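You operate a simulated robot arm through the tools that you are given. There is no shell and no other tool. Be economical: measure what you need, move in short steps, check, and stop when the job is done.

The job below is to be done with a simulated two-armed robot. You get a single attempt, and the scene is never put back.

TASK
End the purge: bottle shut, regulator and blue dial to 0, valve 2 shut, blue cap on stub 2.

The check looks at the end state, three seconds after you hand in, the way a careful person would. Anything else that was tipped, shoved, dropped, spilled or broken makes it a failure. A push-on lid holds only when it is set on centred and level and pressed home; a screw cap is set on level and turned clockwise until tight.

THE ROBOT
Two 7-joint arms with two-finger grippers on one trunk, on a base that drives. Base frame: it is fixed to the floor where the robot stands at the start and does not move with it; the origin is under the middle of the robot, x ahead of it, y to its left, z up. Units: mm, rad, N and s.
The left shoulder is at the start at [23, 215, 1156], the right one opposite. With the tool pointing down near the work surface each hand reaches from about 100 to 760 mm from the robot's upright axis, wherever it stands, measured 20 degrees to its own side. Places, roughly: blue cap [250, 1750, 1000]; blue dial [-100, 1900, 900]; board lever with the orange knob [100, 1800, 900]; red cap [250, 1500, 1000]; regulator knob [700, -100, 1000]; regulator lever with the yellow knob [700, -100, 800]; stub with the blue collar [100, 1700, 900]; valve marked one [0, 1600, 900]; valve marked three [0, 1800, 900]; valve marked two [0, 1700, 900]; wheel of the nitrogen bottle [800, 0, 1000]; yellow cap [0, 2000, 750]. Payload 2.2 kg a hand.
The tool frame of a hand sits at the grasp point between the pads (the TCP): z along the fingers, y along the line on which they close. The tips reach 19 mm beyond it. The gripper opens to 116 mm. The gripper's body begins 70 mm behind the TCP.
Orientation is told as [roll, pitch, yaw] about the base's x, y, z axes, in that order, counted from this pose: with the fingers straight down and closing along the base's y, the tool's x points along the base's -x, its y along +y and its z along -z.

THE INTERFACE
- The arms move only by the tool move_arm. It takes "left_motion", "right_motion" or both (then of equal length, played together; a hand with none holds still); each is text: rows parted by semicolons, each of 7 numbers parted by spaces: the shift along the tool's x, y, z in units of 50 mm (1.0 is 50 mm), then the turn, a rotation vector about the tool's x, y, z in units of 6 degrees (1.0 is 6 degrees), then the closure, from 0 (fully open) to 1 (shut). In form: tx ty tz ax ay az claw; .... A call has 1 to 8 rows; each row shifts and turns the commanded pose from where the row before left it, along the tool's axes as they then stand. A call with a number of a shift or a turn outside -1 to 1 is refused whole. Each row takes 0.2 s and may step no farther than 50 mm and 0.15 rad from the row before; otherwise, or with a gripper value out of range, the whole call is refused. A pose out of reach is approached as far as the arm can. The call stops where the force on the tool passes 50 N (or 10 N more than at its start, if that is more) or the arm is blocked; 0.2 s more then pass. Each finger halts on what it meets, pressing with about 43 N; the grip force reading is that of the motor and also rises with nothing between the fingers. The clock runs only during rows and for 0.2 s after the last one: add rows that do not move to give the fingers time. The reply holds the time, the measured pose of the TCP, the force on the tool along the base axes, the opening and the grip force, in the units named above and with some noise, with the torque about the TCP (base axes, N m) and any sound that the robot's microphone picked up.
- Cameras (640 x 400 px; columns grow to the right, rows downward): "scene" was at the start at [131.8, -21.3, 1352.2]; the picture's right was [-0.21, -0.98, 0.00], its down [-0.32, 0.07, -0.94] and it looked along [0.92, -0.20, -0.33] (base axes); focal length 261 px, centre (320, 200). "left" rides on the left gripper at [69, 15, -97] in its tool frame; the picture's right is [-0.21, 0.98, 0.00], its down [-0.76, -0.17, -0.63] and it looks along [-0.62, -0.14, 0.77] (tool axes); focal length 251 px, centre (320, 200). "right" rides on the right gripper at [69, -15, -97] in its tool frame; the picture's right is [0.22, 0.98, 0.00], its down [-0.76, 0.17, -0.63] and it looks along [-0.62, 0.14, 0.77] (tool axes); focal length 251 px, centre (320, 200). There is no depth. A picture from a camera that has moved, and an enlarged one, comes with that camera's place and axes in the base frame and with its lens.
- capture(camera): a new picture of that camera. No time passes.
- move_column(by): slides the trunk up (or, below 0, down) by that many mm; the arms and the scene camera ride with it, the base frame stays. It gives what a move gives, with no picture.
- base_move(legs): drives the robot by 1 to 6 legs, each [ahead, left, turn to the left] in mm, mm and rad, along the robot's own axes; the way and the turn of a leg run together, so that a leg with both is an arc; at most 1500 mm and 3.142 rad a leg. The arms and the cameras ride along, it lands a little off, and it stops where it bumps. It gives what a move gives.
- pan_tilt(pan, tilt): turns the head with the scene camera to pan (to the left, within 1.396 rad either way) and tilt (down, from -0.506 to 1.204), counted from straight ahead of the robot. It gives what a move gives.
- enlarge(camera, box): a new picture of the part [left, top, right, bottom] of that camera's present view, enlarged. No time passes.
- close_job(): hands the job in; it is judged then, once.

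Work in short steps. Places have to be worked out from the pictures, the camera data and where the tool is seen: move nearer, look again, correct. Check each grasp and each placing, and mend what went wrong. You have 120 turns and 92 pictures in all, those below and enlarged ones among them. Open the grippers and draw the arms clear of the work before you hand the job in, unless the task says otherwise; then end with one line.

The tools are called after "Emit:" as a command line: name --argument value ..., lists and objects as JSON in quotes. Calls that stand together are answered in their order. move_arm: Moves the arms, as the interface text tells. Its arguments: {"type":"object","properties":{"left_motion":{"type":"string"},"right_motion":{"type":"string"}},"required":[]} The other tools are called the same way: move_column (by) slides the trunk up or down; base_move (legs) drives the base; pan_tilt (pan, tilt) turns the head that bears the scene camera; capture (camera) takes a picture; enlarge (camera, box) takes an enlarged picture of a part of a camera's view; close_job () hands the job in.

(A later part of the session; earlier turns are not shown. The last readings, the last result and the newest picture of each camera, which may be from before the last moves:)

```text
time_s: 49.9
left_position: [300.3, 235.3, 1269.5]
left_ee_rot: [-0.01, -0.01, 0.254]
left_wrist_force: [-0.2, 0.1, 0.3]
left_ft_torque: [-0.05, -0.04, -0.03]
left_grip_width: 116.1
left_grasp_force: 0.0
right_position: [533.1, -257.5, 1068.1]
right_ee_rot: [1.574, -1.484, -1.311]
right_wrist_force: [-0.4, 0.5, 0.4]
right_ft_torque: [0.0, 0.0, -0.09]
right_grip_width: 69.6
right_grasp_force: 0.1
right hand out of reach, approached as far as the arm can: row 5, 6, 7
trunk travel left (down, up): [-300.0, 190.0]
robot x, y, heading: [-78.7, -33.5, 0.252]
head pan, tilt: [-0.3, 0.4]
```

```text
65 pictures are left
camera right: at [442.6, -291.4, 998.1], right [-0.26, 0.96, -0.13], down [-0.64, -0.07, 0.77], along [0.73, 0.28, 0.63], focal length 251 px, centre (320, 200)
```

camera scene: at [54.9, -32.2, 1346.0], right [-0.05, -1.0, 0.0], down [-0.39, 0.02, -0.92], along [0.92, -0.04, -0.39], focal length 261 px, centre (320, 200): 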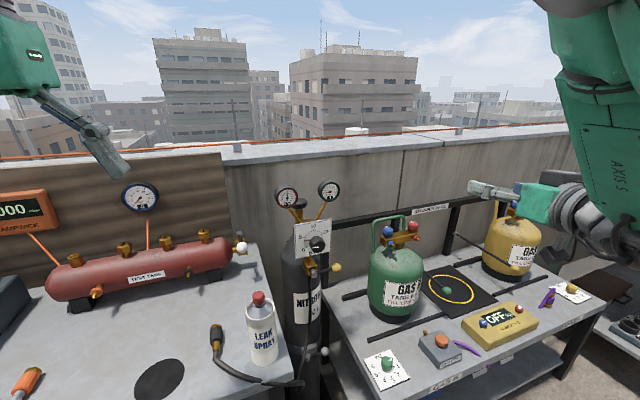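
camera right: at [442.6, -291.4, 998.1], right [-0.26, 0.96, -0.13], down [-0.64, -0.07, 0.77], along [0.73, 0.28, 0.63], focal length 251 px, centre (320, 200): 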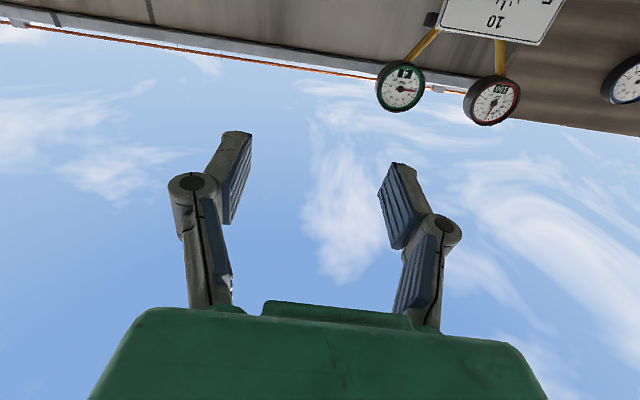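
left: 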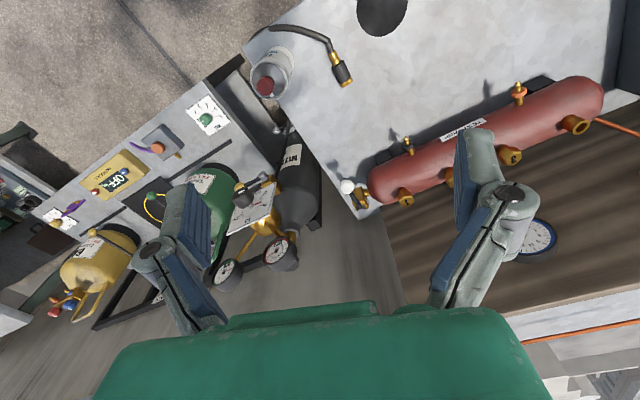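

The arm stopped short at (533,-257,1068). I test which direction is limited: first forward and left at this height.

Emit:
move_arm --right_motion "0 0.8 0 0 0 0 0.4; 0 0.8 0 0 0 0 0.4; 0 0.8 0 0 0 0 0.4; 0 0 0 0 0 0 0.4"

Emit:
move_arm --right_motion "0.8 0 0 0 0 0 0.4; 0.8 0 0 0 0 0 0.4; 0 0 0 0 0 0 0.4"

Emit:
capture --camera "scene"

```text
time_s: 50.9
left_position: [302.6, 234.4, 1268.8]
left_ee_rot: [-0.007, -0.008, 0.252]
left_wrist_force: [-0.5, -0.1, 0.0]
left_ft_torque: [-0.05, 0.0, -0.01]
left_grip_width: 116.1
left_grasp_force: 0.1
right_position: [514.5, -259.2, 1088.3]
right_ee_rot: [1.556, -1.483, -1.298]
right_wrist_force: [0.1, 0.1, -0.7]
right_ft_torque: [-0.01, -0.01, -0.02]
right_grip_width: 69.5
right_grasp_force: 0.1
right hand out of reach, approached as far as the arm can: row 1, 2, 3
trunk travel left (down, up): [-300.0, 190.0]
robot x, y, heading: [-78.1, -35.0, 0.251]
head pan, tilt: [-0.3, 0.4]
```

```text
time_s: 51.7
left_position: [301.5, 232.6, 1270.9]
left_ee_rot: [-0.003, -0.011, 0.255]
left_wrist_force: [-0.1, 0.9, 0.7]
left_ft_torque: [0.0, -0.02, 0.01]
left_grip_width: 116.0
left_grasp_force: 0.1
right_position: [515.1, -277.5, 1010.3]
right_ee_rot: [1.592, -1.482, -1.342]
right_wrist_force: [0.4, 0.4, 0.1]
right_ft_torque: [-0.02, 0.0, -0.02]
right_grip_width: 69.7
right_grasp_force: 0.0
right hand out of reach, approached as far as the arm can: row 1, 2
trunk travel left (down, up): [-300.0, 190.0]
robot x, y, heading: [-80.0, -36.2, 0.248]
head pan, tilt: [-0.3, 0.4]
```

```text
64 pictures are left
camera scene: at [53.2, -28.1, 1346.2], right [-0.05, -1.0, 0.0], down [-0.39, 0.02, -0.92], along [0.92, -0.04, -0.39], focal length 261 px, centre (320, 200)
```

scene: 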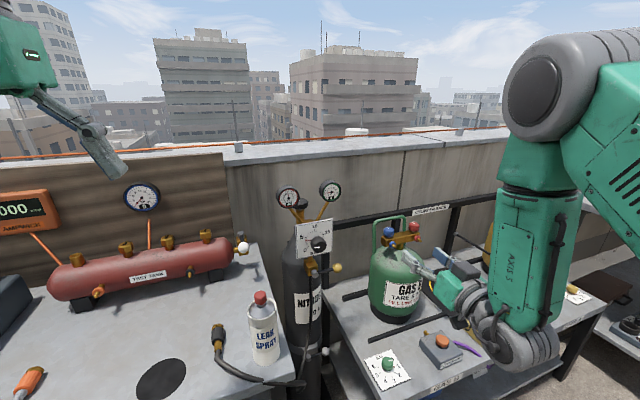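

Height works but the sideways reach is joint-limited, so I use the base: slide it 183 mm left (bench edge stays ~500 mm away), with the hand already pointing along (0.969,0.247,0).

Emit:
base_move --legs '[[0, 183, 0]]'

Emit:
capture --camera "scene"

```text
time_s: 53.2
left_position: [260.8, 396.2, 1271.4]
left_ee_rot: [0.005, -0.007, 0.251]
left_wrist_force: [0.5, 0.2, 0.1]
left_ft_torque: [0.06, 0.02, -0.01]
left_grip_width: 115.9
left_grasp_force: 0.1
right_position: [472.9, -110.7, 1005.7]
right_ee_rot: [1.56, -1.475, -1.311]
right_wrist_force: [-0.2, 0.8, 0.4]
right_ft_torque: [0.0, 0.0, 0.03]
right_grip_width: 69.7
right_grasp_force: 0.0
trunk travel left (down, up): [-300.0, 190.0]
robot x, y, heading: [-122.7, 138.0, 0.25]
head pan, tilt: [-0.3, 0.4]
```

```text
63 pictures are left
camera scene: at [15.2, 125.2, 1345.2], right [-0.05, -1.0, -0.01], down [-0.4, 0.03, -0.92], along [0.92, -0.04, -0.4], focal length 261 px, centre (320, 200)
```

scene: 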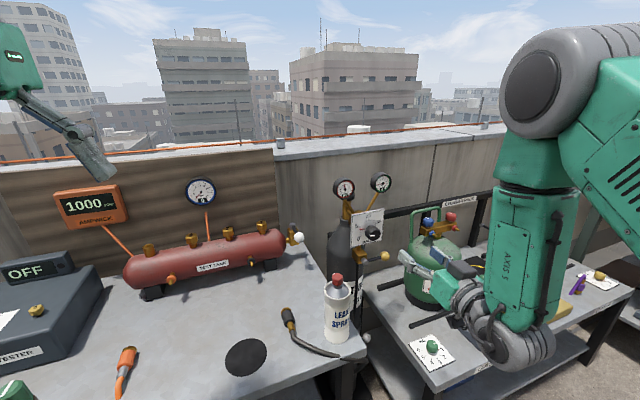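

Knob again resolves to ≈(652,-52,963); the hand needs 12 mm left, 43 mm down and ~190 mm ahead. I lower the trunk and drive in part of the way.

Emit:
move_column --by -43

Emit:
base_move --legs '[[115, 12, 0]]'

Emit:
capture --camera "scene"

Emit:
capture --camera "right"

```text
time_s: 54.1
left_position: [253.4, 408.8, 1226.5]
left_ee_rot: [-0.008, -0.011, 0.251]
left_wrist_force: [-0.4, -1.2, 0.4]
left_ft_torque: [0.02, 0.0, 0.01]
left_grip_width: 116.0
left_grasp_force: 0.1
right_position: [466.8, -99.7, 969.1]
right_ee_rot: [1.593, -1.486, -1.342]
right_wrist_force: [-0.4, -0.1, -0.4]
right_ft_torque: [-0.03, 0.0, -0.05]
right_grip_width: 69.7
right_grasp_force: 0.0
trunk travel left (down, up): [-257.0, 233.0]
robot x, y, heading: [-121.8, 137.9, 0.252]
head pan, tilt: [-0.3, 0.4]
```

```text
time_s: 55.3
left_position: [354.7, 469.7, 1224.1]
left_ee_rot: [-0.025, -0.01, 0.253]
left_wrist_force: [-0.4, 1.3, -1.1]
left_ft_torque: [-0.04, -0.01, 0.0]
left_grip_width: 116.2
left_grasp_force: 0.1
right_position: [570.9, -43.8, 973.6]
right_ee_rot: [1.587, -1.5, -1.338]
right_wrist_force: [-0.7, 0.6, 0.2]
right_ft_torque: [0.01, 0.01, -0.04]
right_grip_width: 69.7
right_grasp_force: 0.1
trunk travel left (down, up): [-257.0, 233.0]
robot x, y, heading: [-18.7, 181.2, 0.261]
head pan, tilt: [-0.3, 0.4]
```

```text
62 pictures are left
camera scene: at [109.2, 208.0, 1303.4], right [-0.05, -1.0, 0.02], down [-0.39, 0.0, -0.92], along [0.92, -0.05, -0.39], focal length 261 px, centre (320, 200)
```

scene: 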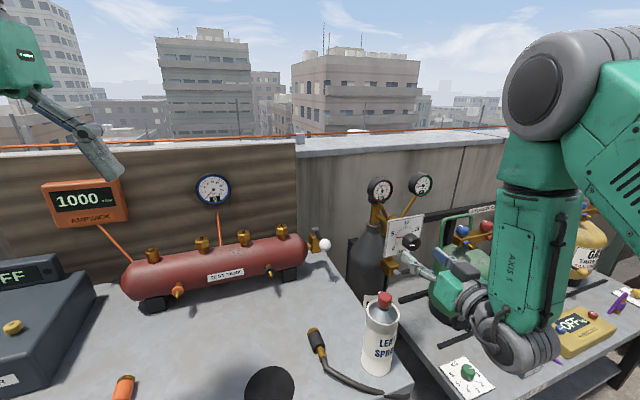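

```text
61 pictures are left
camera right: at [479.1, -78.1, 903.8], right [-0.24, 0.96, -0.15], down [-0.64, -0.05, 0.77], along [0.73, 0.28, 0.63], focal length 251 px, centre (320, 200)
```

right: 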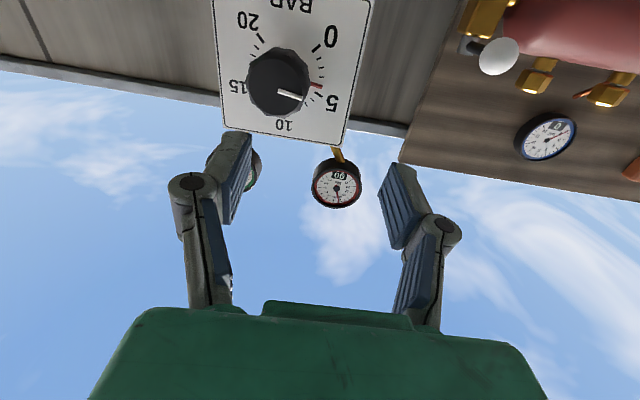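

The hand view puts the knob ~31 mm to tool −y and ~17–25 mm below the TCP line, ~80 mm ahead. Correct sideways and down and look again.

Emit:
move_arm --right_motion "0.2 -0.31 0 0 0 0 0.25; 0.2 -0.31 0 0 0 0 0.25; 0 0 0.5 0 0 0 0.25; 0 0 0 0 0 0 0.25"

Emit:
capture --camera "right"

Emit:
enlarge --camera "scene" --box '[350, 160, 510, 320]'

```text
time_s: 56.3
left_position: [361.0, 436.9, 1229.0]
left_ee_rot: [0.003, -0.012, 0.251]
left_wrist_force: [0.9, -0.4, -1.1]
left_ft_torque: [0.07, 0.0, 0.03]
left_grip_width: 116.0
left_grasp_force: 0.0
right_position: [605.2, -94.0, 943.3]
right_ee_rot: [1.597, -1.477, -1.353]
right_wrist_force: [-0.3, -1.8, 0.0]
right_ft_torque: [0.0, 0.01, 0.11]
right_grip_width: 87.0
right_grasp_force: 0.2
trunk travel left (down, up): [-257.0, 233.0]
robot x, y, heading: [-17.2, 176.8, 0.248]
head pan, tilt: [-0.3, 0.4]
```

```text
60 pictures are left
camera right: at [514.7, -126.0, 871.9], right [-0.24, 0.96, -0.12], down [-0.64, -0.06, 0.77], along [0.73, 0.26, 0.63], focal length 251 px, centre (320, 200)
```

right: 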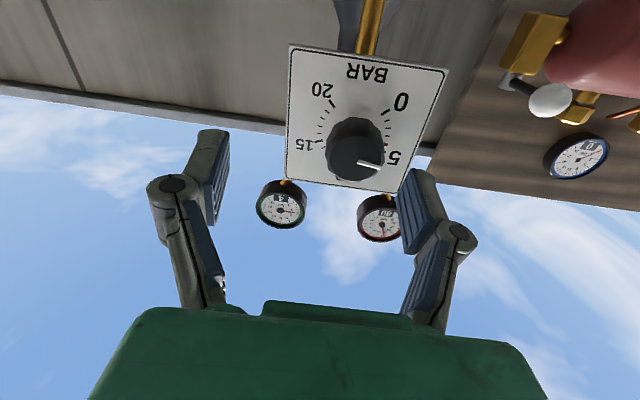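

```text
2.50 times, centred on (430, 240) of scene
camera zoom: at [116.2, 181.2, 1302.9], right [-0.05, -1.0, 0.0], down [-0.39, 0.02, -0.92], along [0.92, -0.04, -0.39], focal length 652 px, centre (45, 100)
```

zoom: 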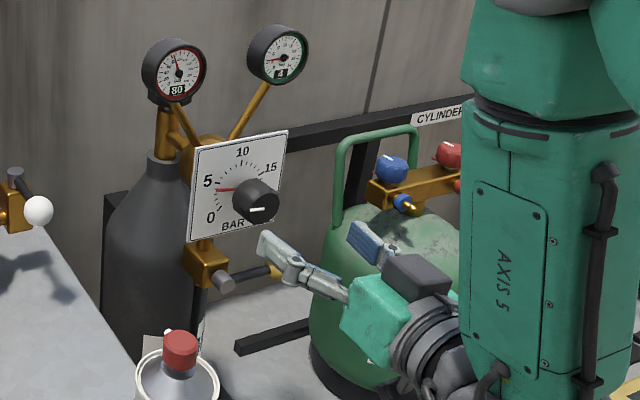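

With the base settled, the knob is ~30 mm to tool +y, ~13 mm up and ~65 mm ahead. Correct and look again.

Emit:
move_arm --right_motion "-0.13 0.3 0 0 0 0 0.25; -0.13 0.3 0 0 0 0 0.25; 0 0 0 0 0 0 0.25"

Emit:
capture --camera "right"

```text
time_s: 57.1
left_position: [358.6, 445.1, 1227.0]
left_ee_rot: [-0.004, -0.009, 0.251]
left_wrist_force: [0.3, -0.4, 0.6]
left_ft_torque: [0.03, -0.02, 0.0]
left_grip_width: 115.9
left_grasp_force: 0.0
right_position: [597.4, -62.6, 960.6]
right_ee_rot: [1.596, -1.481, -1.34]
right_wrist_force: [0.3, -0.5, 0.2]
right_ft_torque: [0.01, -0.02, -0.02]
right_grip_width: 87.0
right_grasp_force: 0.0
right hand out of reach, approached as far as the arm can: row 2
trunk travel left (down, up): [-257.0, 233.0]
robot x, y, heading: [-11.3, 183.1, 0.248]
head pan, tilt: [-0.3, 0.4]
```

```text
58 pictures are left
camera right: at [506.7, -94.6, 890.6], right [-0.25, 0.96, -0.13], down [-0.64, -0.07, 0.77], along [0.73, 0.27, 0.63], focal length 251 px, centre (320, 200)
```

right: 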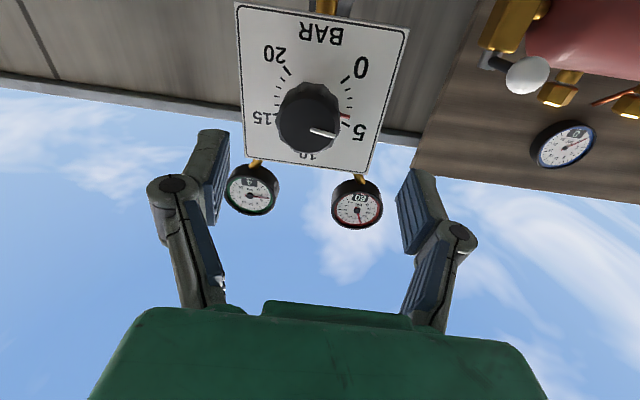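

Now nearly in line: about 8 mm to tool −y and 5 mm down remain. Correct while advancing 40 mm, then look.

Emit:
move_arm --right_motion "0.1 -0.16 0.4 0 0 0 0.25; 0 0 0.4 0 0 0 0.25; 0 0 0 0 0 0 0.25"

Emit:
capture --camera "right"

```text
time_s: 57.9
left_position: [355.4, 454.5, 1227.5]
left_ee_rot: [-0.011, -0.012, 0.252]
left_wrist_force: [-0.3, 0.2, -0.2]
left_ft_torque: [-0.05, 0.04, 0.04]
left_grip_width: 115.9
left_grasp_force: 0.0
right_position: [637.3, -52.7, 959.0]
right_ee_rot: [1.604, -1.487, -1.349]
right_wrist_force: [-0.2, 0.2, -0.5]
right_ft_torque: [-0.02, 0.02, -0.02]
right_grip_width: 86.9
right_grasp_force: 0.0
trunk travel left (down, up): [-257.0, 233.0]
robot x, y, heading: [-17.6, 187.5, 0.247]
head pan, tilt: [-0.3, 0.4]
```

```text
57 pictures are left
camera right: at [546.0, -85.6, 888.0], right [-0.25, 0.96, -0.13], down [-0.64, -0.06, 0.77], along [0.73, 0.27, 0.63], focal length 251 px, centre (320, 200)
```

right: 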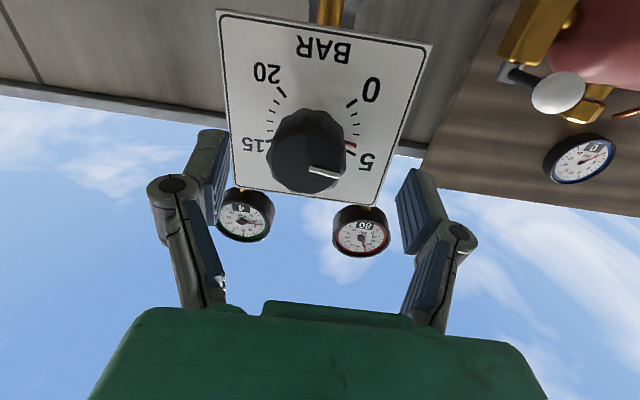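

Knob face is now ~24 mm ahead of the TCP, 6 mm to tool −y. Advance 26 mm and close.

Emit:
move_arm --right_motion "-0.03 -0.13 0.27 0 0 0 0.25; 0 0 0.25 0 0 0 0.25; 0 0 0 0 0 0 0.25; 0 0 0 0 0 0 0.6; 0 0 0 0 0 0 1; 0 0 0 0 0 0 1"

Emit:
capture --camera "right"

```text
time_s: 59.3
left_position: [357.8, 456.8, 1225.8]
left_ee_rot: [-0.015, -0.01, 0.255]
left_wrist_force: [0.2, 0.6, -0.6]
left_ft_torque: [-0.01, 0.01, -0.01]
left_grip_width: 115.7
left_grasp_force: 0.0
right_position: [664.0, -51.7, 957.7]
right_ee_rot: [1.572, -1.493, -1.327]
right_wrist_force: [8.4, 5.7, 1.6]
right_ft_torque: [-0.22, 0.74, -0.47]
right_grip_width: 37.2
right_grasp_force: 44.9
trunk travel left (down, up): [-257.0, 233.0]
robot x, y, heading: [-19.3, 181.9, 0.254]
head pan, tilt: [-0.3, 0.4]
```

```text
56 pictures are left
camera right: at [574.0, -84.4, 888.2], right [-0.24, 0.96, -0.14], down [-0.64, -0.05, 0.77], along [0.73, 0.27, 0.63], focal length 251 px, centre (320, 200)
```

right: 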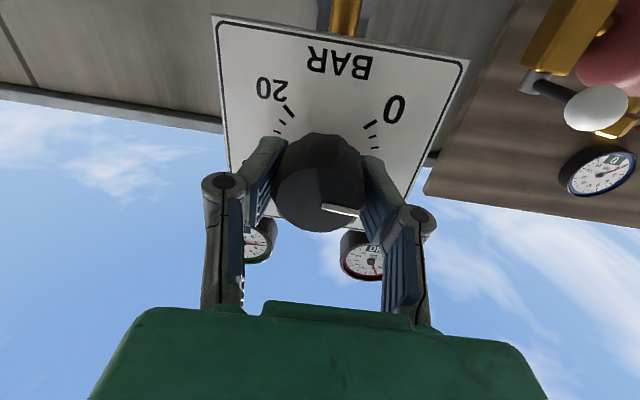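

Gripped on the knob at 37 mm. Turn counterclockwise (as seen from the front) in steps toward 0.

Emit:
move_arm --right_motion "0 0 0 0 0 -1 1; 0 0 0 0 0 -1 1; 0 0 0 0 0 -1 1; 0 0 0 0 0 -1 1; 0 0 0 0 0 -1 1; 0 0 0 0 0 0 1"

Emit:
capture --camera "right"

Emit:
enlarge --camera "scene" --box '[360, 160, 480, 280]'

```text
time_s: 59.7
left_position: [357.3, 448.6, 1228.4]
left_ee_rot: [-0.006, -0.013, 0.255]
left_wrist_force: [-0.1, -1.1, -0.2]
left_ft_torque: [-0.01, -0.02, -0.01]
left_grip_width: 115.8
left_grasp_force: 0.1
right_position: [664.7, -51.5, 958.1]
right_ee_rot: [1.618, -1.553, -1.332]
right_wrist_force: [23.0, 12.4, -7.6]
right_ft_torque: [-0.19, 0.67, -0.46]
right_grip_width: 36.9
right_grasp_force: 45.2
right hand out of reach, approached as far as the arm can: row 1
trunk travel left (down, up): [-257.0, 233.0]
robot x, y, heading: [-12.5, 180.6, 0.256]
head pan, tilt: [-0.3, 0.4]
stopped in row 1 (right hand): the force on the tool passed its limit at 56 N (the readings are from after the stop); the commanded pose is now the measured one
```

```text
55 pictures are left
camera right: at [577.3, -92.2, 889.1], right [-0.28, 0.94, -0.2], down [-0.65, -0.03, 0.76], along [0.71, 0.34, 0.62], focal length 251 px, centre (320, 200)
```

right: 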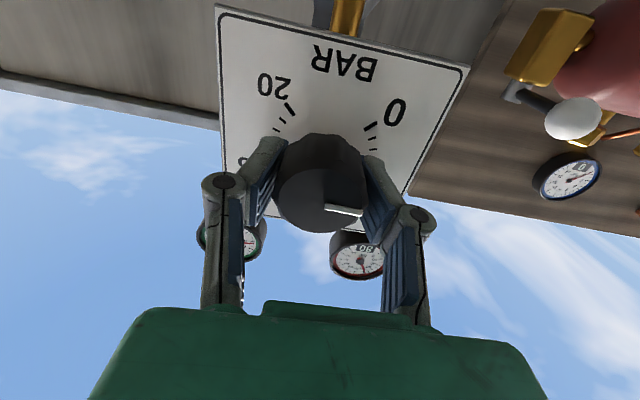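

```text
3.33 times, centred on (420, 220) of scene
camera zoom: at [120.7, 190.6, 1302.3], right [-0.05, -1.0, 0.0], down [-0.4, 0.01, -0.92], along [0.92, -0.04, -0.4], focal length 869 px, centre (-13, 133)
```

zoom: 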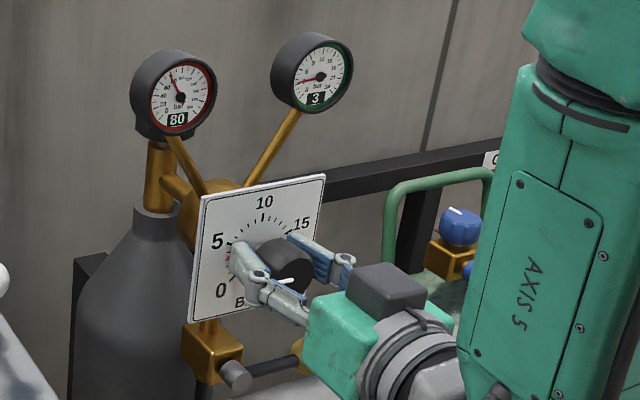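

The wrist hits a limit in this direction and forces built up. I release, pre-rotate the other way by 54°, and regrip so that the turn stays inside the range.

Emit:
move_arm --right_motion "0 0 0 0 0 0 0.45; 0 0 0 0 0 1 0.45; 0 0 0 0 0 1 0.45; 0 0 0 0 0 1 0.45; 0 0 0 0 0 1 0.45; 0 0 0 0 0 1 0.45; 0 0 0 0 0 1 0.45; 0 0 0 0 0 0 0.45"

Emit:
capture --camera "right"

```text
time_s: 61.5
left_position: [353.8, 444.5, 1230.6]
left_ee_rot: [-0.003, -0.014, 0.251]
left_wrist_force: [0.1, 0.4, 0.4]
left_ft_torque: [0.03, 0.01, -0.02]
left_grip_width: 115.9
left_grasp_force: 0.0
right_position: [661.6, -56.1, 959.9]
right_ee_rot: [1.578, -0.921, -1.294]
right_wrist_force: [-0.3, 0.7, 0.1]
right_ft_torque: [-0.01, 0.0, -0.01]
right_grip_width: 63.8
right_grasp_force: 0.1
trunk travel left (down, up): [-257.0, 233.0]
robot x, y, heading: [-15.7, 180.7, 0.249]
head pan, tilt: [-0.3, 0.4]
```

```text
53 pictures are left
camera right: at [562.3, -53.9, 895.4], right [-0.26, 0.87, 0.42], down [-0.52, -0.49, 0.7], along [0.82, -0.04, 0.58], focal length 251 px, centre (320, 200)
```

right: 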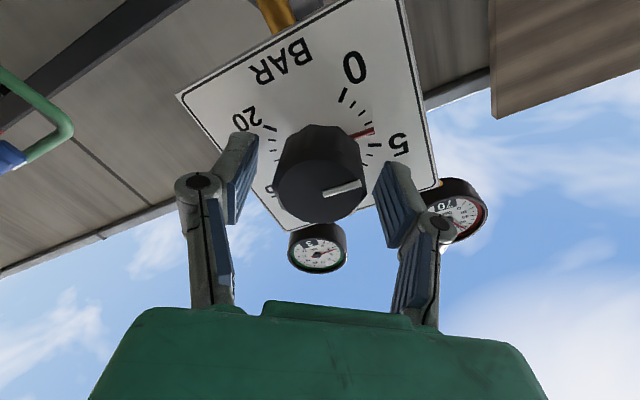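

Pointer is now near 3; knob centred between the fingers. Two more rows of pre-rotation, grip, then turn 36° counterclockwise.

Emit:
move_arm --right_motion "0 0 0 0 0 1 0.45; 0 0 0 0 0 1 0.45; 0 0 0 0 0 0 1; 0 0 0 0 0 0 1; 0 0 0 0 0 -1 1; 0 0 0 0 0 -1 1; 0 0 0 0 0 -1 1; 0 0 0 0 0 -1 1"

Emit:
capture --camera "right"

```text
time_s: 63.3
left_position: [354.1, 445.5, 1230.7]
left_ee_rot: [-0.001, -0.017, 0.254]
left_wrist_force: [-0.3, -0.3, -0.5]
left_ft_torque: [0.01, 0.04, -0.01]
left_grip_width: 115.8
left_grasp_force: 0.1
right_position: [661.6, -55.5, 960.3]
right_ee_rot: [1.583, -1.134, -1.297]
right_wrist_force: [-1.1, -1.1, -2.0]
right_ft_torque: [0.19, -0.6, -0.65]
right_grip_width: 39.0
right_grasp_force: 45.0
trunk travel left (down, up): [-257.0, 233.0]
robot x, y, heading: [-19.3, 181.0, 0.253]
head pan, tilt: [-0.3, 0.4]
```

```text
52 pictures are left
camera right: at [566.3, -67.4, 891.2], right [-0.27, 0.94, 0.22], down [-0.56, -0.34, 0.75], along [0.78, 0.08, 0.62], focal length 251 px, centre (320, 200)
```

right: 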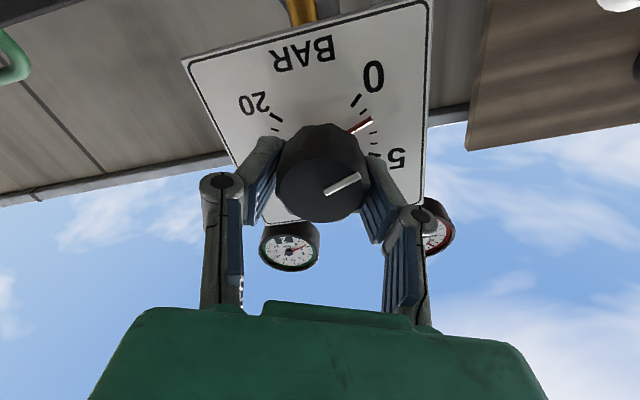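

Pointer is near 1.7. Turn four more rows and look.

Emit:
move_arm --right_motion "0 0 0 0 0 -1 1; 0 0 0 0 0 -1 1; 0 0 0 0 0 -1 1; 0 0 0 0 0 0 1"

Emit:
enlarge --camera "right" --box '[180, 0, 500, 240]'

```text
time_s: 64.3
left_position: [352.9, 446.4, 1229.9]
left_ee_rot: [-0.004, -0.017, 0.252]
left_wrist_force: [0.1, -0.1, 0.2]
left_ft_torque: [-0.02, 0.03, 0.02]
left_grip_width: 116.2
left_grasp_force: 0.0
right_position: [663.0, -52.6, 961.8]
right_ee_rot: [1.618, -1.45, -1.332]
right_wrist_force: [-0.6, 4.8, 1.8]
right_ft_torque: [0.26, -0.71, 0.17]
right_grip_width: 39.1
right_grasp_force: 44.5
trunk travel left (down, up): [-257.0, 233.0]
robot x, y, heading: [-20.5, 184.4, 0.254]
head pan, tilt: [-0.3, 0.4]
```

```text
1.67 times, centred on (340, 120) of right
camera zoom: at [572.3, -86.9, 890.4], right [-0.28, 0.96, -0.1], down [-0.63, -0.11, 0.77], along [0.72, 0.27, 0.63], focal length 419 px, centre (287, 333)
```

zoom: 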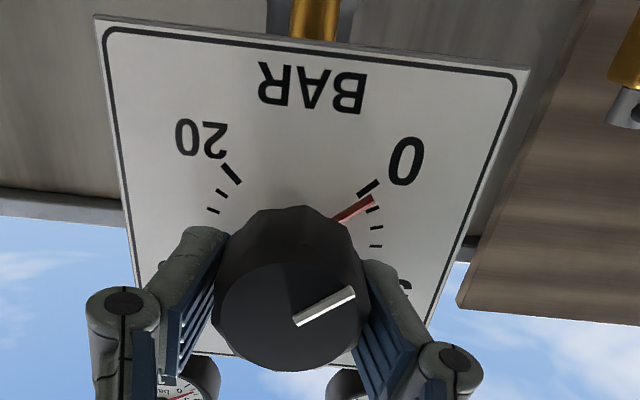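

About half a unit above 0. Release, pre-rotate 24°, regrip and turn up to the end.

Emit:
move_arm --right_motion "0 0 0 0 0 0 0.5; 0 0 0 0 0 1 0.5; 0 0 0 0 0 1 0.5; 0 0 0 0 0 1 0.5; 0 0 0 0 0 1 0.5; 0 0 0 0 0 0 1; 0 0 0 0 0 0 1; 0 0 0 0 0 -0.6 1"

Emit:
move_arm --right_motion "0 0 0 0 0 -0.6 1; 0 0 0 0 0 -0.5 1; 0 0 0 0 0 0 1"

Emit:
enlarge --camera "right" --box '[180, 0, 500, 240]'

```text
time_s: 66.1
left_position: [354.0, 445.5, 1230.0]
left_ee_rot: [-0.006, -0.013, 0.252]
left_wrist_force: [-0.8, 1.3, 0.1]
left_ft_torque: [0.0, 0.0, 0.03]
left_grip_width: 116.3
left_grasp_force: 0.1
right_position: [661.5, -55.1, 960.2]
right_ee_rot: [1.582, -1.091, -1.296]
right_wrist_force: [-0.7, 1.7, -0.4]
right_ft_torque: [0.13, -0.31, -0.11]
right_grip_width: 39.2
right_grasp_force: 45.2
trunk travel left (down, up): [-257.0, 233.0]
robot x, y, heading: [-15.1, 183.3, 0.251]
head pan, tilt: [-0.3, 0.4]
```

```text
time_s: 66.9
left_position: [354.7, 445.5, 1230.2]
left_ee_rot: [-0.006, -0.014, 0.252]
left_wrist_force: [0.3, -0.6, -0.9]
left_ft_torque: [-0.02, 0.01, 0.04]
left_grip_width: 116.0
left_grasp_force: 0.1
right_position: [661.3, -54.0, 960.9]
right_ee_rot: [1.586, -1.208, -1.302]
right_wrist_force: [6.5, 3.3, 4.5]
right_ft_torque: [0.27, 0.0, 0.0]
right_grip_width: 38.1
right_grasp_force: 44.7
trunk travel left (down, up): [-257.0, 233.0]
robot x, y, heading: [-16.3, 181.0, 0.258]
head pan, tilt: [-0.3, 0.4]
```

```text
1.67 times, centred on (340, 120) of right
camera zoom: at [568.2, -71.7, 890.2], right [-0.28, 0.95, 0.15], down [-0.58, -0.29, 0.76], along [0.77, 0.13, 0.63], focal length 419 px, centre (287, 333)
```

zoom: 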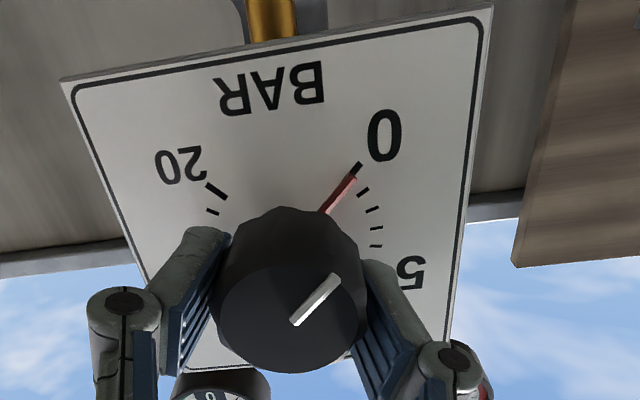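

The pointer is on the 0 tick and the outlet gauge reads 0. Open and back the base straight away along the tool axis.

Emit:
move_arm --right_motion "0 0 0 0 0 0 0.3; 0 0 0 0 0 0 0.3; 0 0 -0.6 0 0 0 0.3; 0 0 -0.6 0 0 0 0.3; 0 0 0 0 0 0 0.3"

Emit:
base_move --legs '[[-250, 0, 0]]'

Emit:
enlarge --camera "scene" --box '[300, 130, 460, 290]'

Emit:
pan_tilt --pan 1.2 --tilt 0.35

Emit:
capture --camera "scene"

```text
time_s: 68.1
left_position: [354.0, 444.4, 1230.4]
left_ee_rot: [-0.003, -0.014, 0.253]
left_wrist_force: [-0.4, 0.3, -0.2]
left_ft_torque: [-0.04, 0.01, 0.02]
left_grip_width: 115.9
left_grasp_force: 0.1
right_position: [604.8, -72.8, 960.2]
right_ee_rot: [1.584, -1.206, -1.298]
right_wrist_force: [-0.8, -0.8, -0.1]
right_ft_torque: [0.03, -0.02, 0.01]
right_grip_width: 81.2
right_grasp_force: 0.0
trunk travel left (down, up): [-257.0, 233.0]
robot x, y, heading: [-20.4, 182.5, 0.248]
head pan, tilt: [-0.3, 0.4]
```

```text
time_s: 69.9
left_position: [110.7, 381.4, 1229.7]
left_ee_rot: [-0.004, -0.016, 0.255]
left_wrist_force: [0.5, 0.0, -1.0]
left_ft_torque: [0.01, 0.0, -0.01]
left_grip_width: 115.8
left_grasp_force: 0.0
right_position: [362.4, -134.7, 959.1]
right_ee_rot: [1.582, -1.205, -1.302]
right_wrist_force: [-0.6, 0.7, 0.0]
right_ft_torque: [0.0, -0.02, 0.01]
right_grip_width: 81.3
right_grasp_force: 0.0
trunk travel left (down, up): [-257.0, 233.0]
robot x, y, heading: [-261.2, 120.5, 0.255]
head pan, tilt: [-0.3, 0.4]
```

```text
2.50 times, centred on (380, 210) of scene
camera zoom: at [-127.6, 123.4, 1302.9], right [-0.05, -1.0, 0.0], down [-0.39, 0.02, -0.92], along [0.92, -0.04, -0.39], focal length 652 px, centre (170, 175)
```

zoom: 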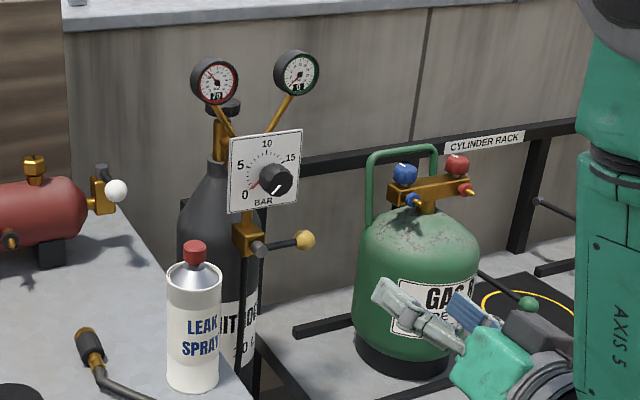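

```text
time_s: 71.5
left_position: [106.4, 381.7, 1230.7]
left_ee_rot: [-0.003, -0.018, 0.254]
left_wrist_force: [-0.1, -0.6, -0.7]
left_ft_torque: [-0.03, -0.03, 0.01]
left_grip_width: 115.9
left_grasp_force: 0.0
right_position: [360.7, -134.8, 962.2]
right_ee_rot: [1.591, -1.206, -1.306]
right_wrist_force: [-0.7, -0.3, 0.4]
right_ft_torque: [0.0, 0.01, -0.01]
right_grip_width: 81.1
right_grasp_force: 0.1
trunk travel left (down, up): [-257.0, 233.0]
robot x, y, heading: [-259.7, 120.0, 0.255]
head pan, tilt: [1.201, 0.351]
```

```text
48 pictures are left
camera scene: at [-209.6, 220.2, 1307.8], right [0.99, -0.12, 0.0], down [-0.04, -0.34, -0.94], along [0.11, 0.93, -0.34], focal length 261 px, centre (320, 200)
```

scene: 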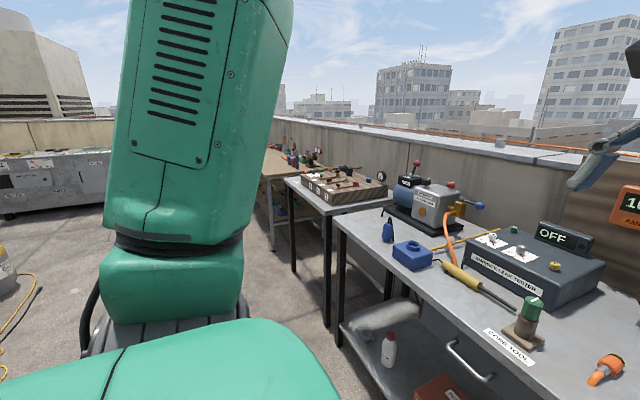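

Regulator confirmed at 0 and the bottle side untouched. Raise the trunk so both hands clear everything, then drive sideways toward the second table with the board.

Emit:
move_column --by 200

Emit:
base_move --legs '[[-80, 0, 0], [0, 1000, 0]]'

Emit:
pan_tilt --pan 0.6 --tilt 0.5

Emit:
capture --camera "scene"

```text
time_s: 73.7
left_position: [108.5, 381.8, 1431.5]
left_ee_rot: [-0.003, -0.016, 0.255]
left_wrist_force: [-1.0, -0.2, 0.6]
left_ft_torque: [0.02, 0.01, 0.02]
left_grip_width: 115.8
left_grasp_force: 0.0
right_position: [360.4, -135.0, 1161.6]
right_ee_rot: [1.59, -1.206, -1.305]
right_wrist_force: [0.0, 0.0, -0.1]
right_ft_torque: [-0.04, 0.0, 0.01]
right_grip_width: 81.2
right_grasp_force: 0.0
trunk travel left (down, up): [-457.0, 33.0]
robot x, y, heading: [-261.4, 116.7, 0.256]
head pan, tilt: [1.201, 0.351]
```

```text
time_s: 79.6
left_position: [-232.6, 1332.2, 1432.9]
left_ee_rot: [0.001, -0.016, 0.268]
left_wrist_force: [-0.7, -0.1, 0.7]
left_ft_torque: [0.01, 0.02, -0.02]
left_grip_width: 116.0
left_grasp_force: 0.1
right_position: [26.4, 821.1, 1159.4]
right_ee_rot: [1.59, -1.202, -1.292]
right_wrist_force: [1.0, 0.1, 0.5]
right_ft_torque: [0.01, 0.0, 0.01]
right_grip_width: 81.4
right_grasp_force: 0.1
trunk travel left (down, up): [-457.0, 33.0]
robot x, y, heading: [-597.4, 1069.4, 0.268]
head pan, tilt: [1.201, 0.351]
```

```text
time_s: 80.6
left_position: [-237.9, 1339.0, 1432.5]
left_ee_rot: [-0.005, -0.019, 0.269]
left_wrist_force: [-0.4, 0.8, -0.8]
left_ft_torque: [0.01, -0.01, -0.03]
left_grip_width: 116.3
left_grasp_force: 0.0
right_position: [21.3, 826.0, 1162.4]
right_ee_rot: [1.596, -1.207, -1.298]
right_wrist_force: [0.3, 0.3, 0.0]
right_ft_torque: [0.02, 0.0, 0.02]
right_grip_width: 81.1
right_grasp_force: 0.1
trunk travel left (down, up): [-457.0, 33.0]
robot x, y, heading: [-597.2, 1070.1, 0.271]
head pan, tilt: [0.6, 0.499]
```

```text
47 pictures are left
camera scene: at [-498.1, 1143.1, 1494.2], right [0.76, -0.64, -0.01], down [-0.31, -0.36, -0.88], along [0.56, 0.67, -0.48], focal length 261 px, centre (320, 200)
```

scene: 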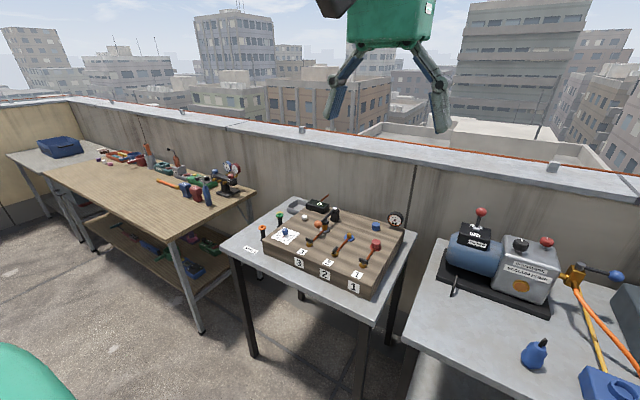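

Board table visible. I enlarge it to read the layout.

Emit:
enlarge --camera "scene" --box '[210, 170, 430, 308]'

```text
2.90 times, centred on (320, 239) of scene
camera zoom: at [-498.1, 1143.1, 1494.2], right [0.76, -0.64, -0.01], down [-0.31, -0.36, -0.88], along [0.56, 0.67, -0.48], focal length 756 px, centre (320, 87)
```

zoom: 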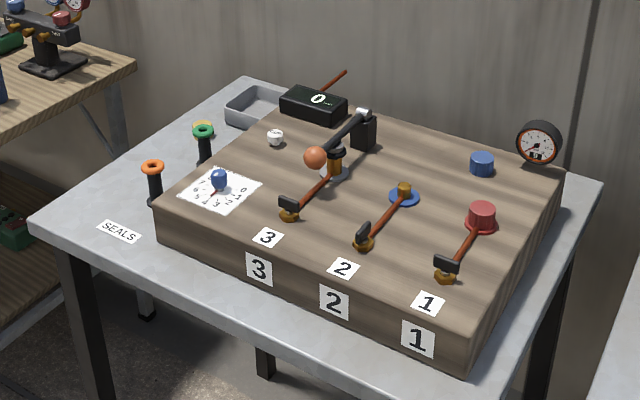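

Layout: valves V1≈(44,1567), V2≈(12,1673), V3≈(-24,1774); stub 2 ≈(118,1706); blue cap lying at ≈(235,1670); blue dial ≈(-57,1892); board yaw ≈0.31. I drive to ≈(-485,1588) heading 0.31.

Emit:
base_move --legs '[[0, 469, 0], [246, 0, 0.0], [0, 0, 0.04]]'

Emit:
pan_tilt --pan 0.0 --tilt 0.75

Emit:
capture --camera "scene"

```text
time_s: 85.2
left_position: [-130.1, 1875.0, 1433.1]
left_ee_rot: [-0.005, -0.021, 0.305]
left_wrist_force: [-0.1, -0.1, -0.1]
left_ft_torque: [0.0, -0.04, 0.02]
left_grip_width: 116.0
left_grasp_force: 0.0
right_position: [150.0, 1372.7, 1164.1]
right_ee_rot: [1.599, -1.21, -1.264]
right_wrist_force: [-0.3, 0.0, -0.5]
right_ft_torque: [0.02, 0.0, -0.03]
right_grip_width: 81.2
right_grasp_force: 0.0
trunk travel left (down, up): [-457.0, 33.0]
robot x, y, heading: [-477.9, 1593.1, 0.304]
head pan, tilt: [0.6, 0.499]
```

```text
time_s: 86.2
left_position: [-133.2, 1874.8, 1433.3]
left_ee_rot: [-0.005, -0.022, 0.304]
left_wrist_force: [-0.5, -0.5, -0.1]
left_ft_torque: [-0.01, -0.01, 0.03]
left_grip_width: 116.1
left_grasp_force: 0.2
right_position: [147.6, 1371.4, 1164.4]
right_ee_rot: [1.606, -1.211, -1.269]
right_wrist_force: [-0.4, 0.4, 1.0]
right_ft_torque: [0.03, -0.01, 0.02]
right_grip_width: 81.1
right_grasp_force: 0.1
trunk travel left (down, up): [-457.0, 33.0]
robot x, y, heading: [-477.0, 1592.7, 0.301]
head pan, tilt: [0.0, 0.75]
```

```text
45 pictures are left
camera scene: at [-359.9, 1628.9, 1471.9], right [0.3, -0.95, 0.0], down [-0.65, -0.21, -0.73], along [0.69, 0.22, -0.68], focal length 261 px, centre (320, 200)
```

scene: 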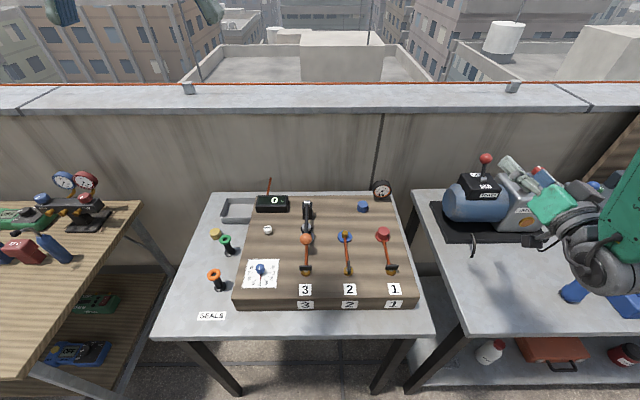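

Well placed. Enlarge the board.

Emit:
enlarge --camera "scene" --box '[220, 170, 430, 312]'

```text
2.82 times, centred on (325, 241) of scene
camera zoom: at [-359.9, 1628.9, 1471.9], right [0.3, -0.95, 0.0], down [-0.65, -0.21, -0.73], along [0.69, 0.22, -0.68], focal length 734 px, centre (306, 84)
```

zoom: 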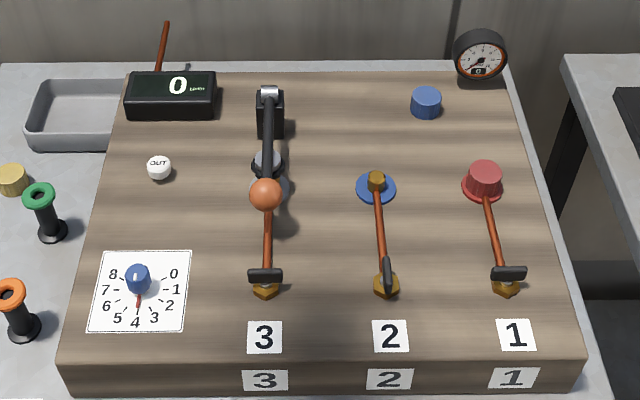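

Valves 1 and 3 lie across their pipes (shut), valve 2 lies along (open, needs a quarter turn). The dial points to 4; 0 is 120° counterclockwise seen from above. First I bring the right hand back to pointing down, in the air.

Emit:
move_arm --right_motion "0 0 0 0 0 -1 0.2; 0 0 0 0 0 -1 0.2; 0 0 0 0 0 -1 0.2; 0 0 0 0 0 -0.5 0.2; 0 0 0 0 1 0 0.2; 0 0 0 0 1 0 0.2; 0 0 0 0 1 0 0.2; 0 0 0 0 1 0 0.2"

Emit:
move_arm --right_motion "0 0 0 0 1 0 0.2; 0 0 0 0 1 0 0.2; 0 0 0 0 1 0 0.2; 0 0 0 0 1 0 0.2; 0 0 0 0 1 0 0.2; 0 0 0 0 1 0 0.2; 0 0 0 0 1 0 0.2; 0 0 0 0 1 0 0.2"

Emit:
move_arm --right_motion "0 0 0 0 1 0 0.2; 0 0 0 0 1 0 0.2; 0 0 0 0 0 0 0.2"

```text
time_s: 88.0
left_position: [-134.2, 1876.1, 1433.5]
left_ee_rot: [-0.007, -0.024, 0.304]
left_wrist_force: [0.7, -0.3, 0.6]
left_ft_torque: [-0.01, -0.02, 0.02]
left_grip_width: 115.8
left_grasp_force: 0.0
right_position: [144.6, 1372.5, 1165.5]
right_ee_rot: [-0.015, -1.163, 0.349]
right_wrist_force: [-0.1, 0.8, 0.2]
right_ft_torque: [0.01, 0.03, -0.02]
right_grip_width: 92.6
right_grasp_force: 0.1
trunk travel left (down, up): [-457.0, 33.0]
robot x, y, heading: [-482.8, 1591.4, 0.308]
head pan, tilt: [0.0, 0.75]
```

```text
time_s: 89.8
left_position: [-133.1, 1876.3, 1432.6]
left_ee_rot: [-0.005, -0.023, 0.305]
left_wrist_force: [0.2, 0.2, 0.0]
left_ft_torque: [-0.02, 0.01, -0.03]
left_grip_width: 116.0
left_grasp_force: 0.1
right_position: [147.7, 1373.3, 1164.4]
right_ee_rot: [-0.006, -0.324, 0.336]
right_wrist_force: [0.6, 0.9, -1.1]
right_ft_torque: [-0.02, 0.0, -0.02]
right_grip_width: 92.9
right_grasp_force: 0.1
trunk travel left (down, up): [-457.0, 33.0]
robot x, y, heading: [-479.6, 1593.4, 0.308]
head pan, tilt: [0.0, 0.75]
```

```text
time_s: 90.6
left_position: [-134.3, 1873.9, 1434.6]
left_ee_rot: [-0.005, -0.024, 0.306]
left_wrist_force: [-0.9, -0.1, 1.3]
left_ft_torque: [0.01, -0.01, 0.0]
left_grip_width: 116.2
left_grasp_force: 0.0
right_position: [145.9, 1371.6, 1166.1]
right_ee_rot: [-0.005, -0.118, 0.334]
right_wrist_force: [0.0, -0.2, 0.4]
right_ft_torque: [0.01, -0.04, 0.05]
right_grip_width: 92.8
right_grasp_force: 0.1
trunk travel left (down, up): [-457.0, 33.0]
robot x, y, heading: [-479.5, 1589.2, 0.303]
head pan, tilt: [0.0, 0.75]
```

Finish levelling the right hand and slide it above the blue cap at safe height; at the same time lower the left hand over the dial.

Emit:
move_arm --right_motion "0 0 0 0 1.0 0 0.2; -0.457 0.711 0 0 0.13 0 0.2; -0.457 0.711 0 0 0 0 0.2; -0.457 0.711 0 0 0 0 0.2; -0.457 0.711 0 0 0 0 0.2; -0.457 0.711 0 0 0 0 0.2; -0.457 0.711 0 0 0 0 0.2; -0.457 0.711 0 0 0 0 0.2" --left_motion "-0.2 -0.03 0.6 0 -0.2 0 0.3; -0.2 -0.03 0.6 0 0 0 0.3; -0.2 -0.03 0.6 0 0 0 0.3; -0.2 -0.03 0.6 0 0 0 0.3; -0.2 -0.03 0.6 0 0 0 0.3; -0.2 -0.03 0.6 0 0 0 0.3; -0.2 -0.03 0.6 0 0 0 0.3; 0 0 0 0 0 0 0.3"

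Emit:
move_column --by -150

Emit:
capture --camera "left"

Emit:
capture --camera "right"

```text
time_s: 92.4
left_position: [-53.4, 1889.1, 1224.9]
left_ee_rot: [-0.009, -0.045, 0.306]
left_wrist_force: [0.1, -0.3, 0.2]
left_ft_torque: [-0.03, -0.02, 0.01]
left_grip_width: 80.9
left_grasp_force: 0.1
right_position: [218.3, 1660.9, 1165.7]
right_ee_rot: [-0.01, 0.002, 0.332]
right_wrist_force: [-0.3, -0.6, 0.5]
right_ft_torque: [0.01, -0.01, -0.02]
right_grip_width: 92.8
right_grasp_force: 0.0
trunk travel left (down, up): [-457.0, 33.0]
robot x, y, heading: [-480.6, 1592.0, 0.306]
head pan, tilt: [0.0, 0.75]
```

```text
time_s: 94.2
left_position: [-55.7, 1888.6, 1075.7]
left_ee_rot: [-0.006, -0.045, 0.304]
left_wrist_force: [-0.1, -0.6, -0.4]
left_ft_torque: [0.01, 0.0, -0.03]
left_grip_width: 81.0
left_grasp_force: 0.2
right_position: [217.7, 1660.6, 1017.2]
right_ee_rot: [-0.007, 0.002, 0.333]
right_wrist_force: [0.6, 0.0, -0.8]
right_ft_torque: [0.02, 0.01, 0.02]
right_grip_width: 93.0
right_grasp_force: 0.0
trunk travel left (down, up): [-307.0, 183.0]
robot x, y, heading: [-477.5, 1596.8, 0.303]
head pan, tilt: [0.0, 0.75]
```

```text
43 pictures are left
camera left: at [-130.3, 1881.3, 1169.1], right [-0.09, 1.0, 0.0], down [0.74, 0.06, 0.67], along [0.66, 0.06, -0.75], focal length 251 px, centre (320, 200)
```

left: 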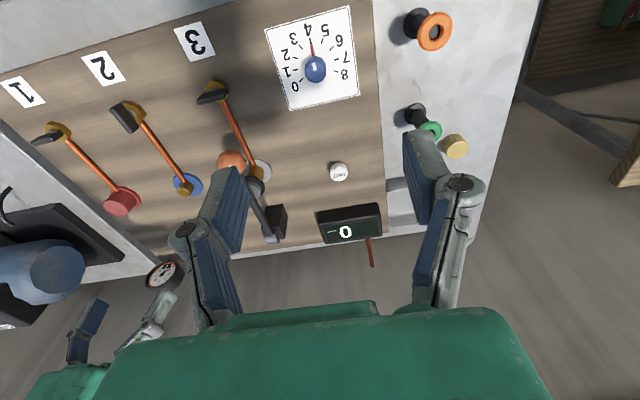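

```text
42 pictures are left
camera right: at [158.2, 1623.9, 1113.2], right [-0.52, 0.85, -0.01], down [0.66, 0.41, 0.63], along [0.54, 0.33, -0.78], focal length 251 px, centre (320, 200)
```

right: 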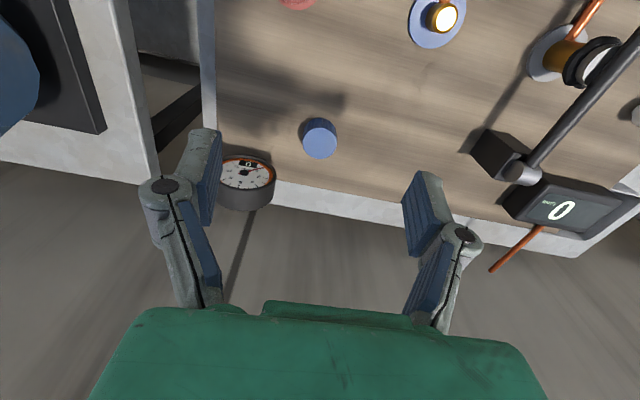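

Dial knob at ≈(-61,1884). Left hand: level it, pre-rotate clockwise 48°, and descend to z≈930; then check.

Emit:
move_arm --left_motion "0.14 -0.07 0.36 0 0.43 0 0.45; 0 0 0.36 0 0 1 0.45; 0 0 0.36 0 0 1 0.45; 0 0 0.36 0 0 1 0.45; 0 0 0.36 0 0 1 0.45; 0 0 0.36 0 0 1 0.45; 0 0 0.36 0 0 1 0.45; 0 0 0.36 0 0 1 0.45"

Emit:
capture --camera "left"

```text
time_s: 96.0
left_position: [-59.0, 1882.6, 931.4]
left_ee_rot: [-0.006, -0.004, -0.43]
left_wrist_force: [0.5, -0.2, 0.2]
left_ft_torque: [0.0, -0.01, -0.01]
left_grip_width: 63.5
left_grasp_force: 0.1
right_position: [217.9, 1660.6, 1015.5]
right_ee_rot: [-0.006, 0.004, 0.333]
right_wrist_force: [-0.2, -0.7, -0.1]
right_ft_torque: [-0.02, 0.0, 0.02]
right_grip_width: 92.8
right_grasp_force: 0.0
trunk travel left (down, up): [-307.0, 183.0]
robot x, y, heading: [-480.9, 1594.9, 0.303]
head pan, tilt: [0.0, 0.75]
```

```text
41 pictures are left
camera left: at [-116.2, 1926.8, 1026.7], right [0.6, 0.8, -0.01], down [0.62, -0.46, 0.64], along [0.51, -0.39, -0.77], focal length 251 px, centre (320, 200)
```

left: 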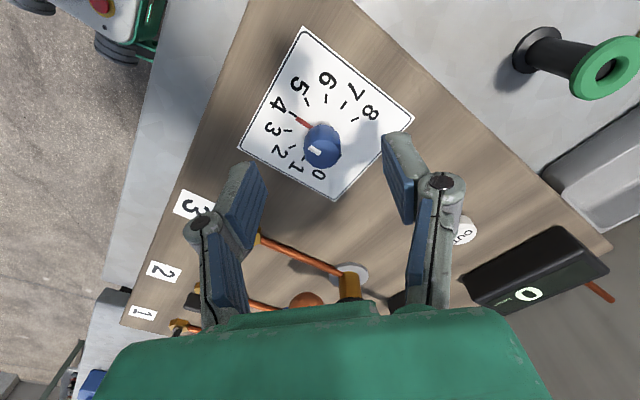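

Centred over the knob. Descend 38 mm and close.

Emit:
move_arm --left_motion "0 0 0.4 0 0 0 0.5; 0 0 0.36 0 0 0 0.5; 0 0 0 0 0 0 1; 0 0 0 0 0 0 1; 0 0 0 0 0 0 1"

Emit:
capture --camera "left"

```text
time_s: 97.2
left_position: [-57.7, 1884.3, 891.6]
left_ee_rot: [-0.008, -0.006, -0.428]
left_wrist_force: [7.5, 5.9, -8.4]
left_ft_torque: [0.24, -0.06, -0.03]
left_grip_width: 20.2
left_grasp_force: 44.2
right_position: [219.8, 1662.6, 1016.2]
right_ee_rot: [-0.005, 0.004, 0.332]
right_wrist_force: [-0.4, 1.2, 0.0]
right_ft_torque: [-0.01, 0.0, 0.01]
right_grip_width: 92.9
right_grasp_force: 0.1
trunk travel left (down, up): [-307.0, 183.0]
robot x, y, heading: [-482.7, 1592.5, 0.307]
head pan, tilt: [0.0, 0.75]
```

```text
40 pictures are left
camera left: at [-115.7, 1927.7, 987.6], right [0.6, 0.8, -0.01], down [0.62, -0.46, 0.64], along [0.51, -0.39, -0.77], focal length 251 px, centre (320, 200)
```

left: 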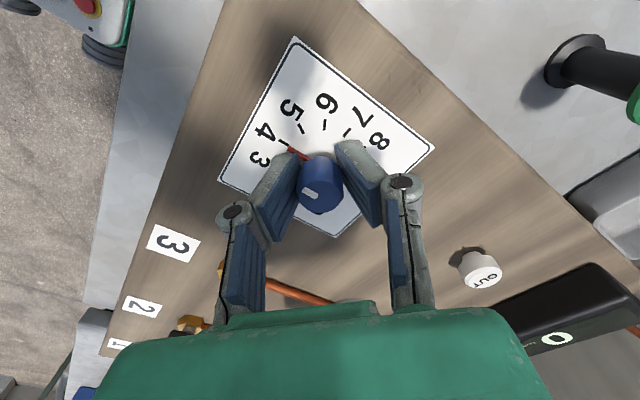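

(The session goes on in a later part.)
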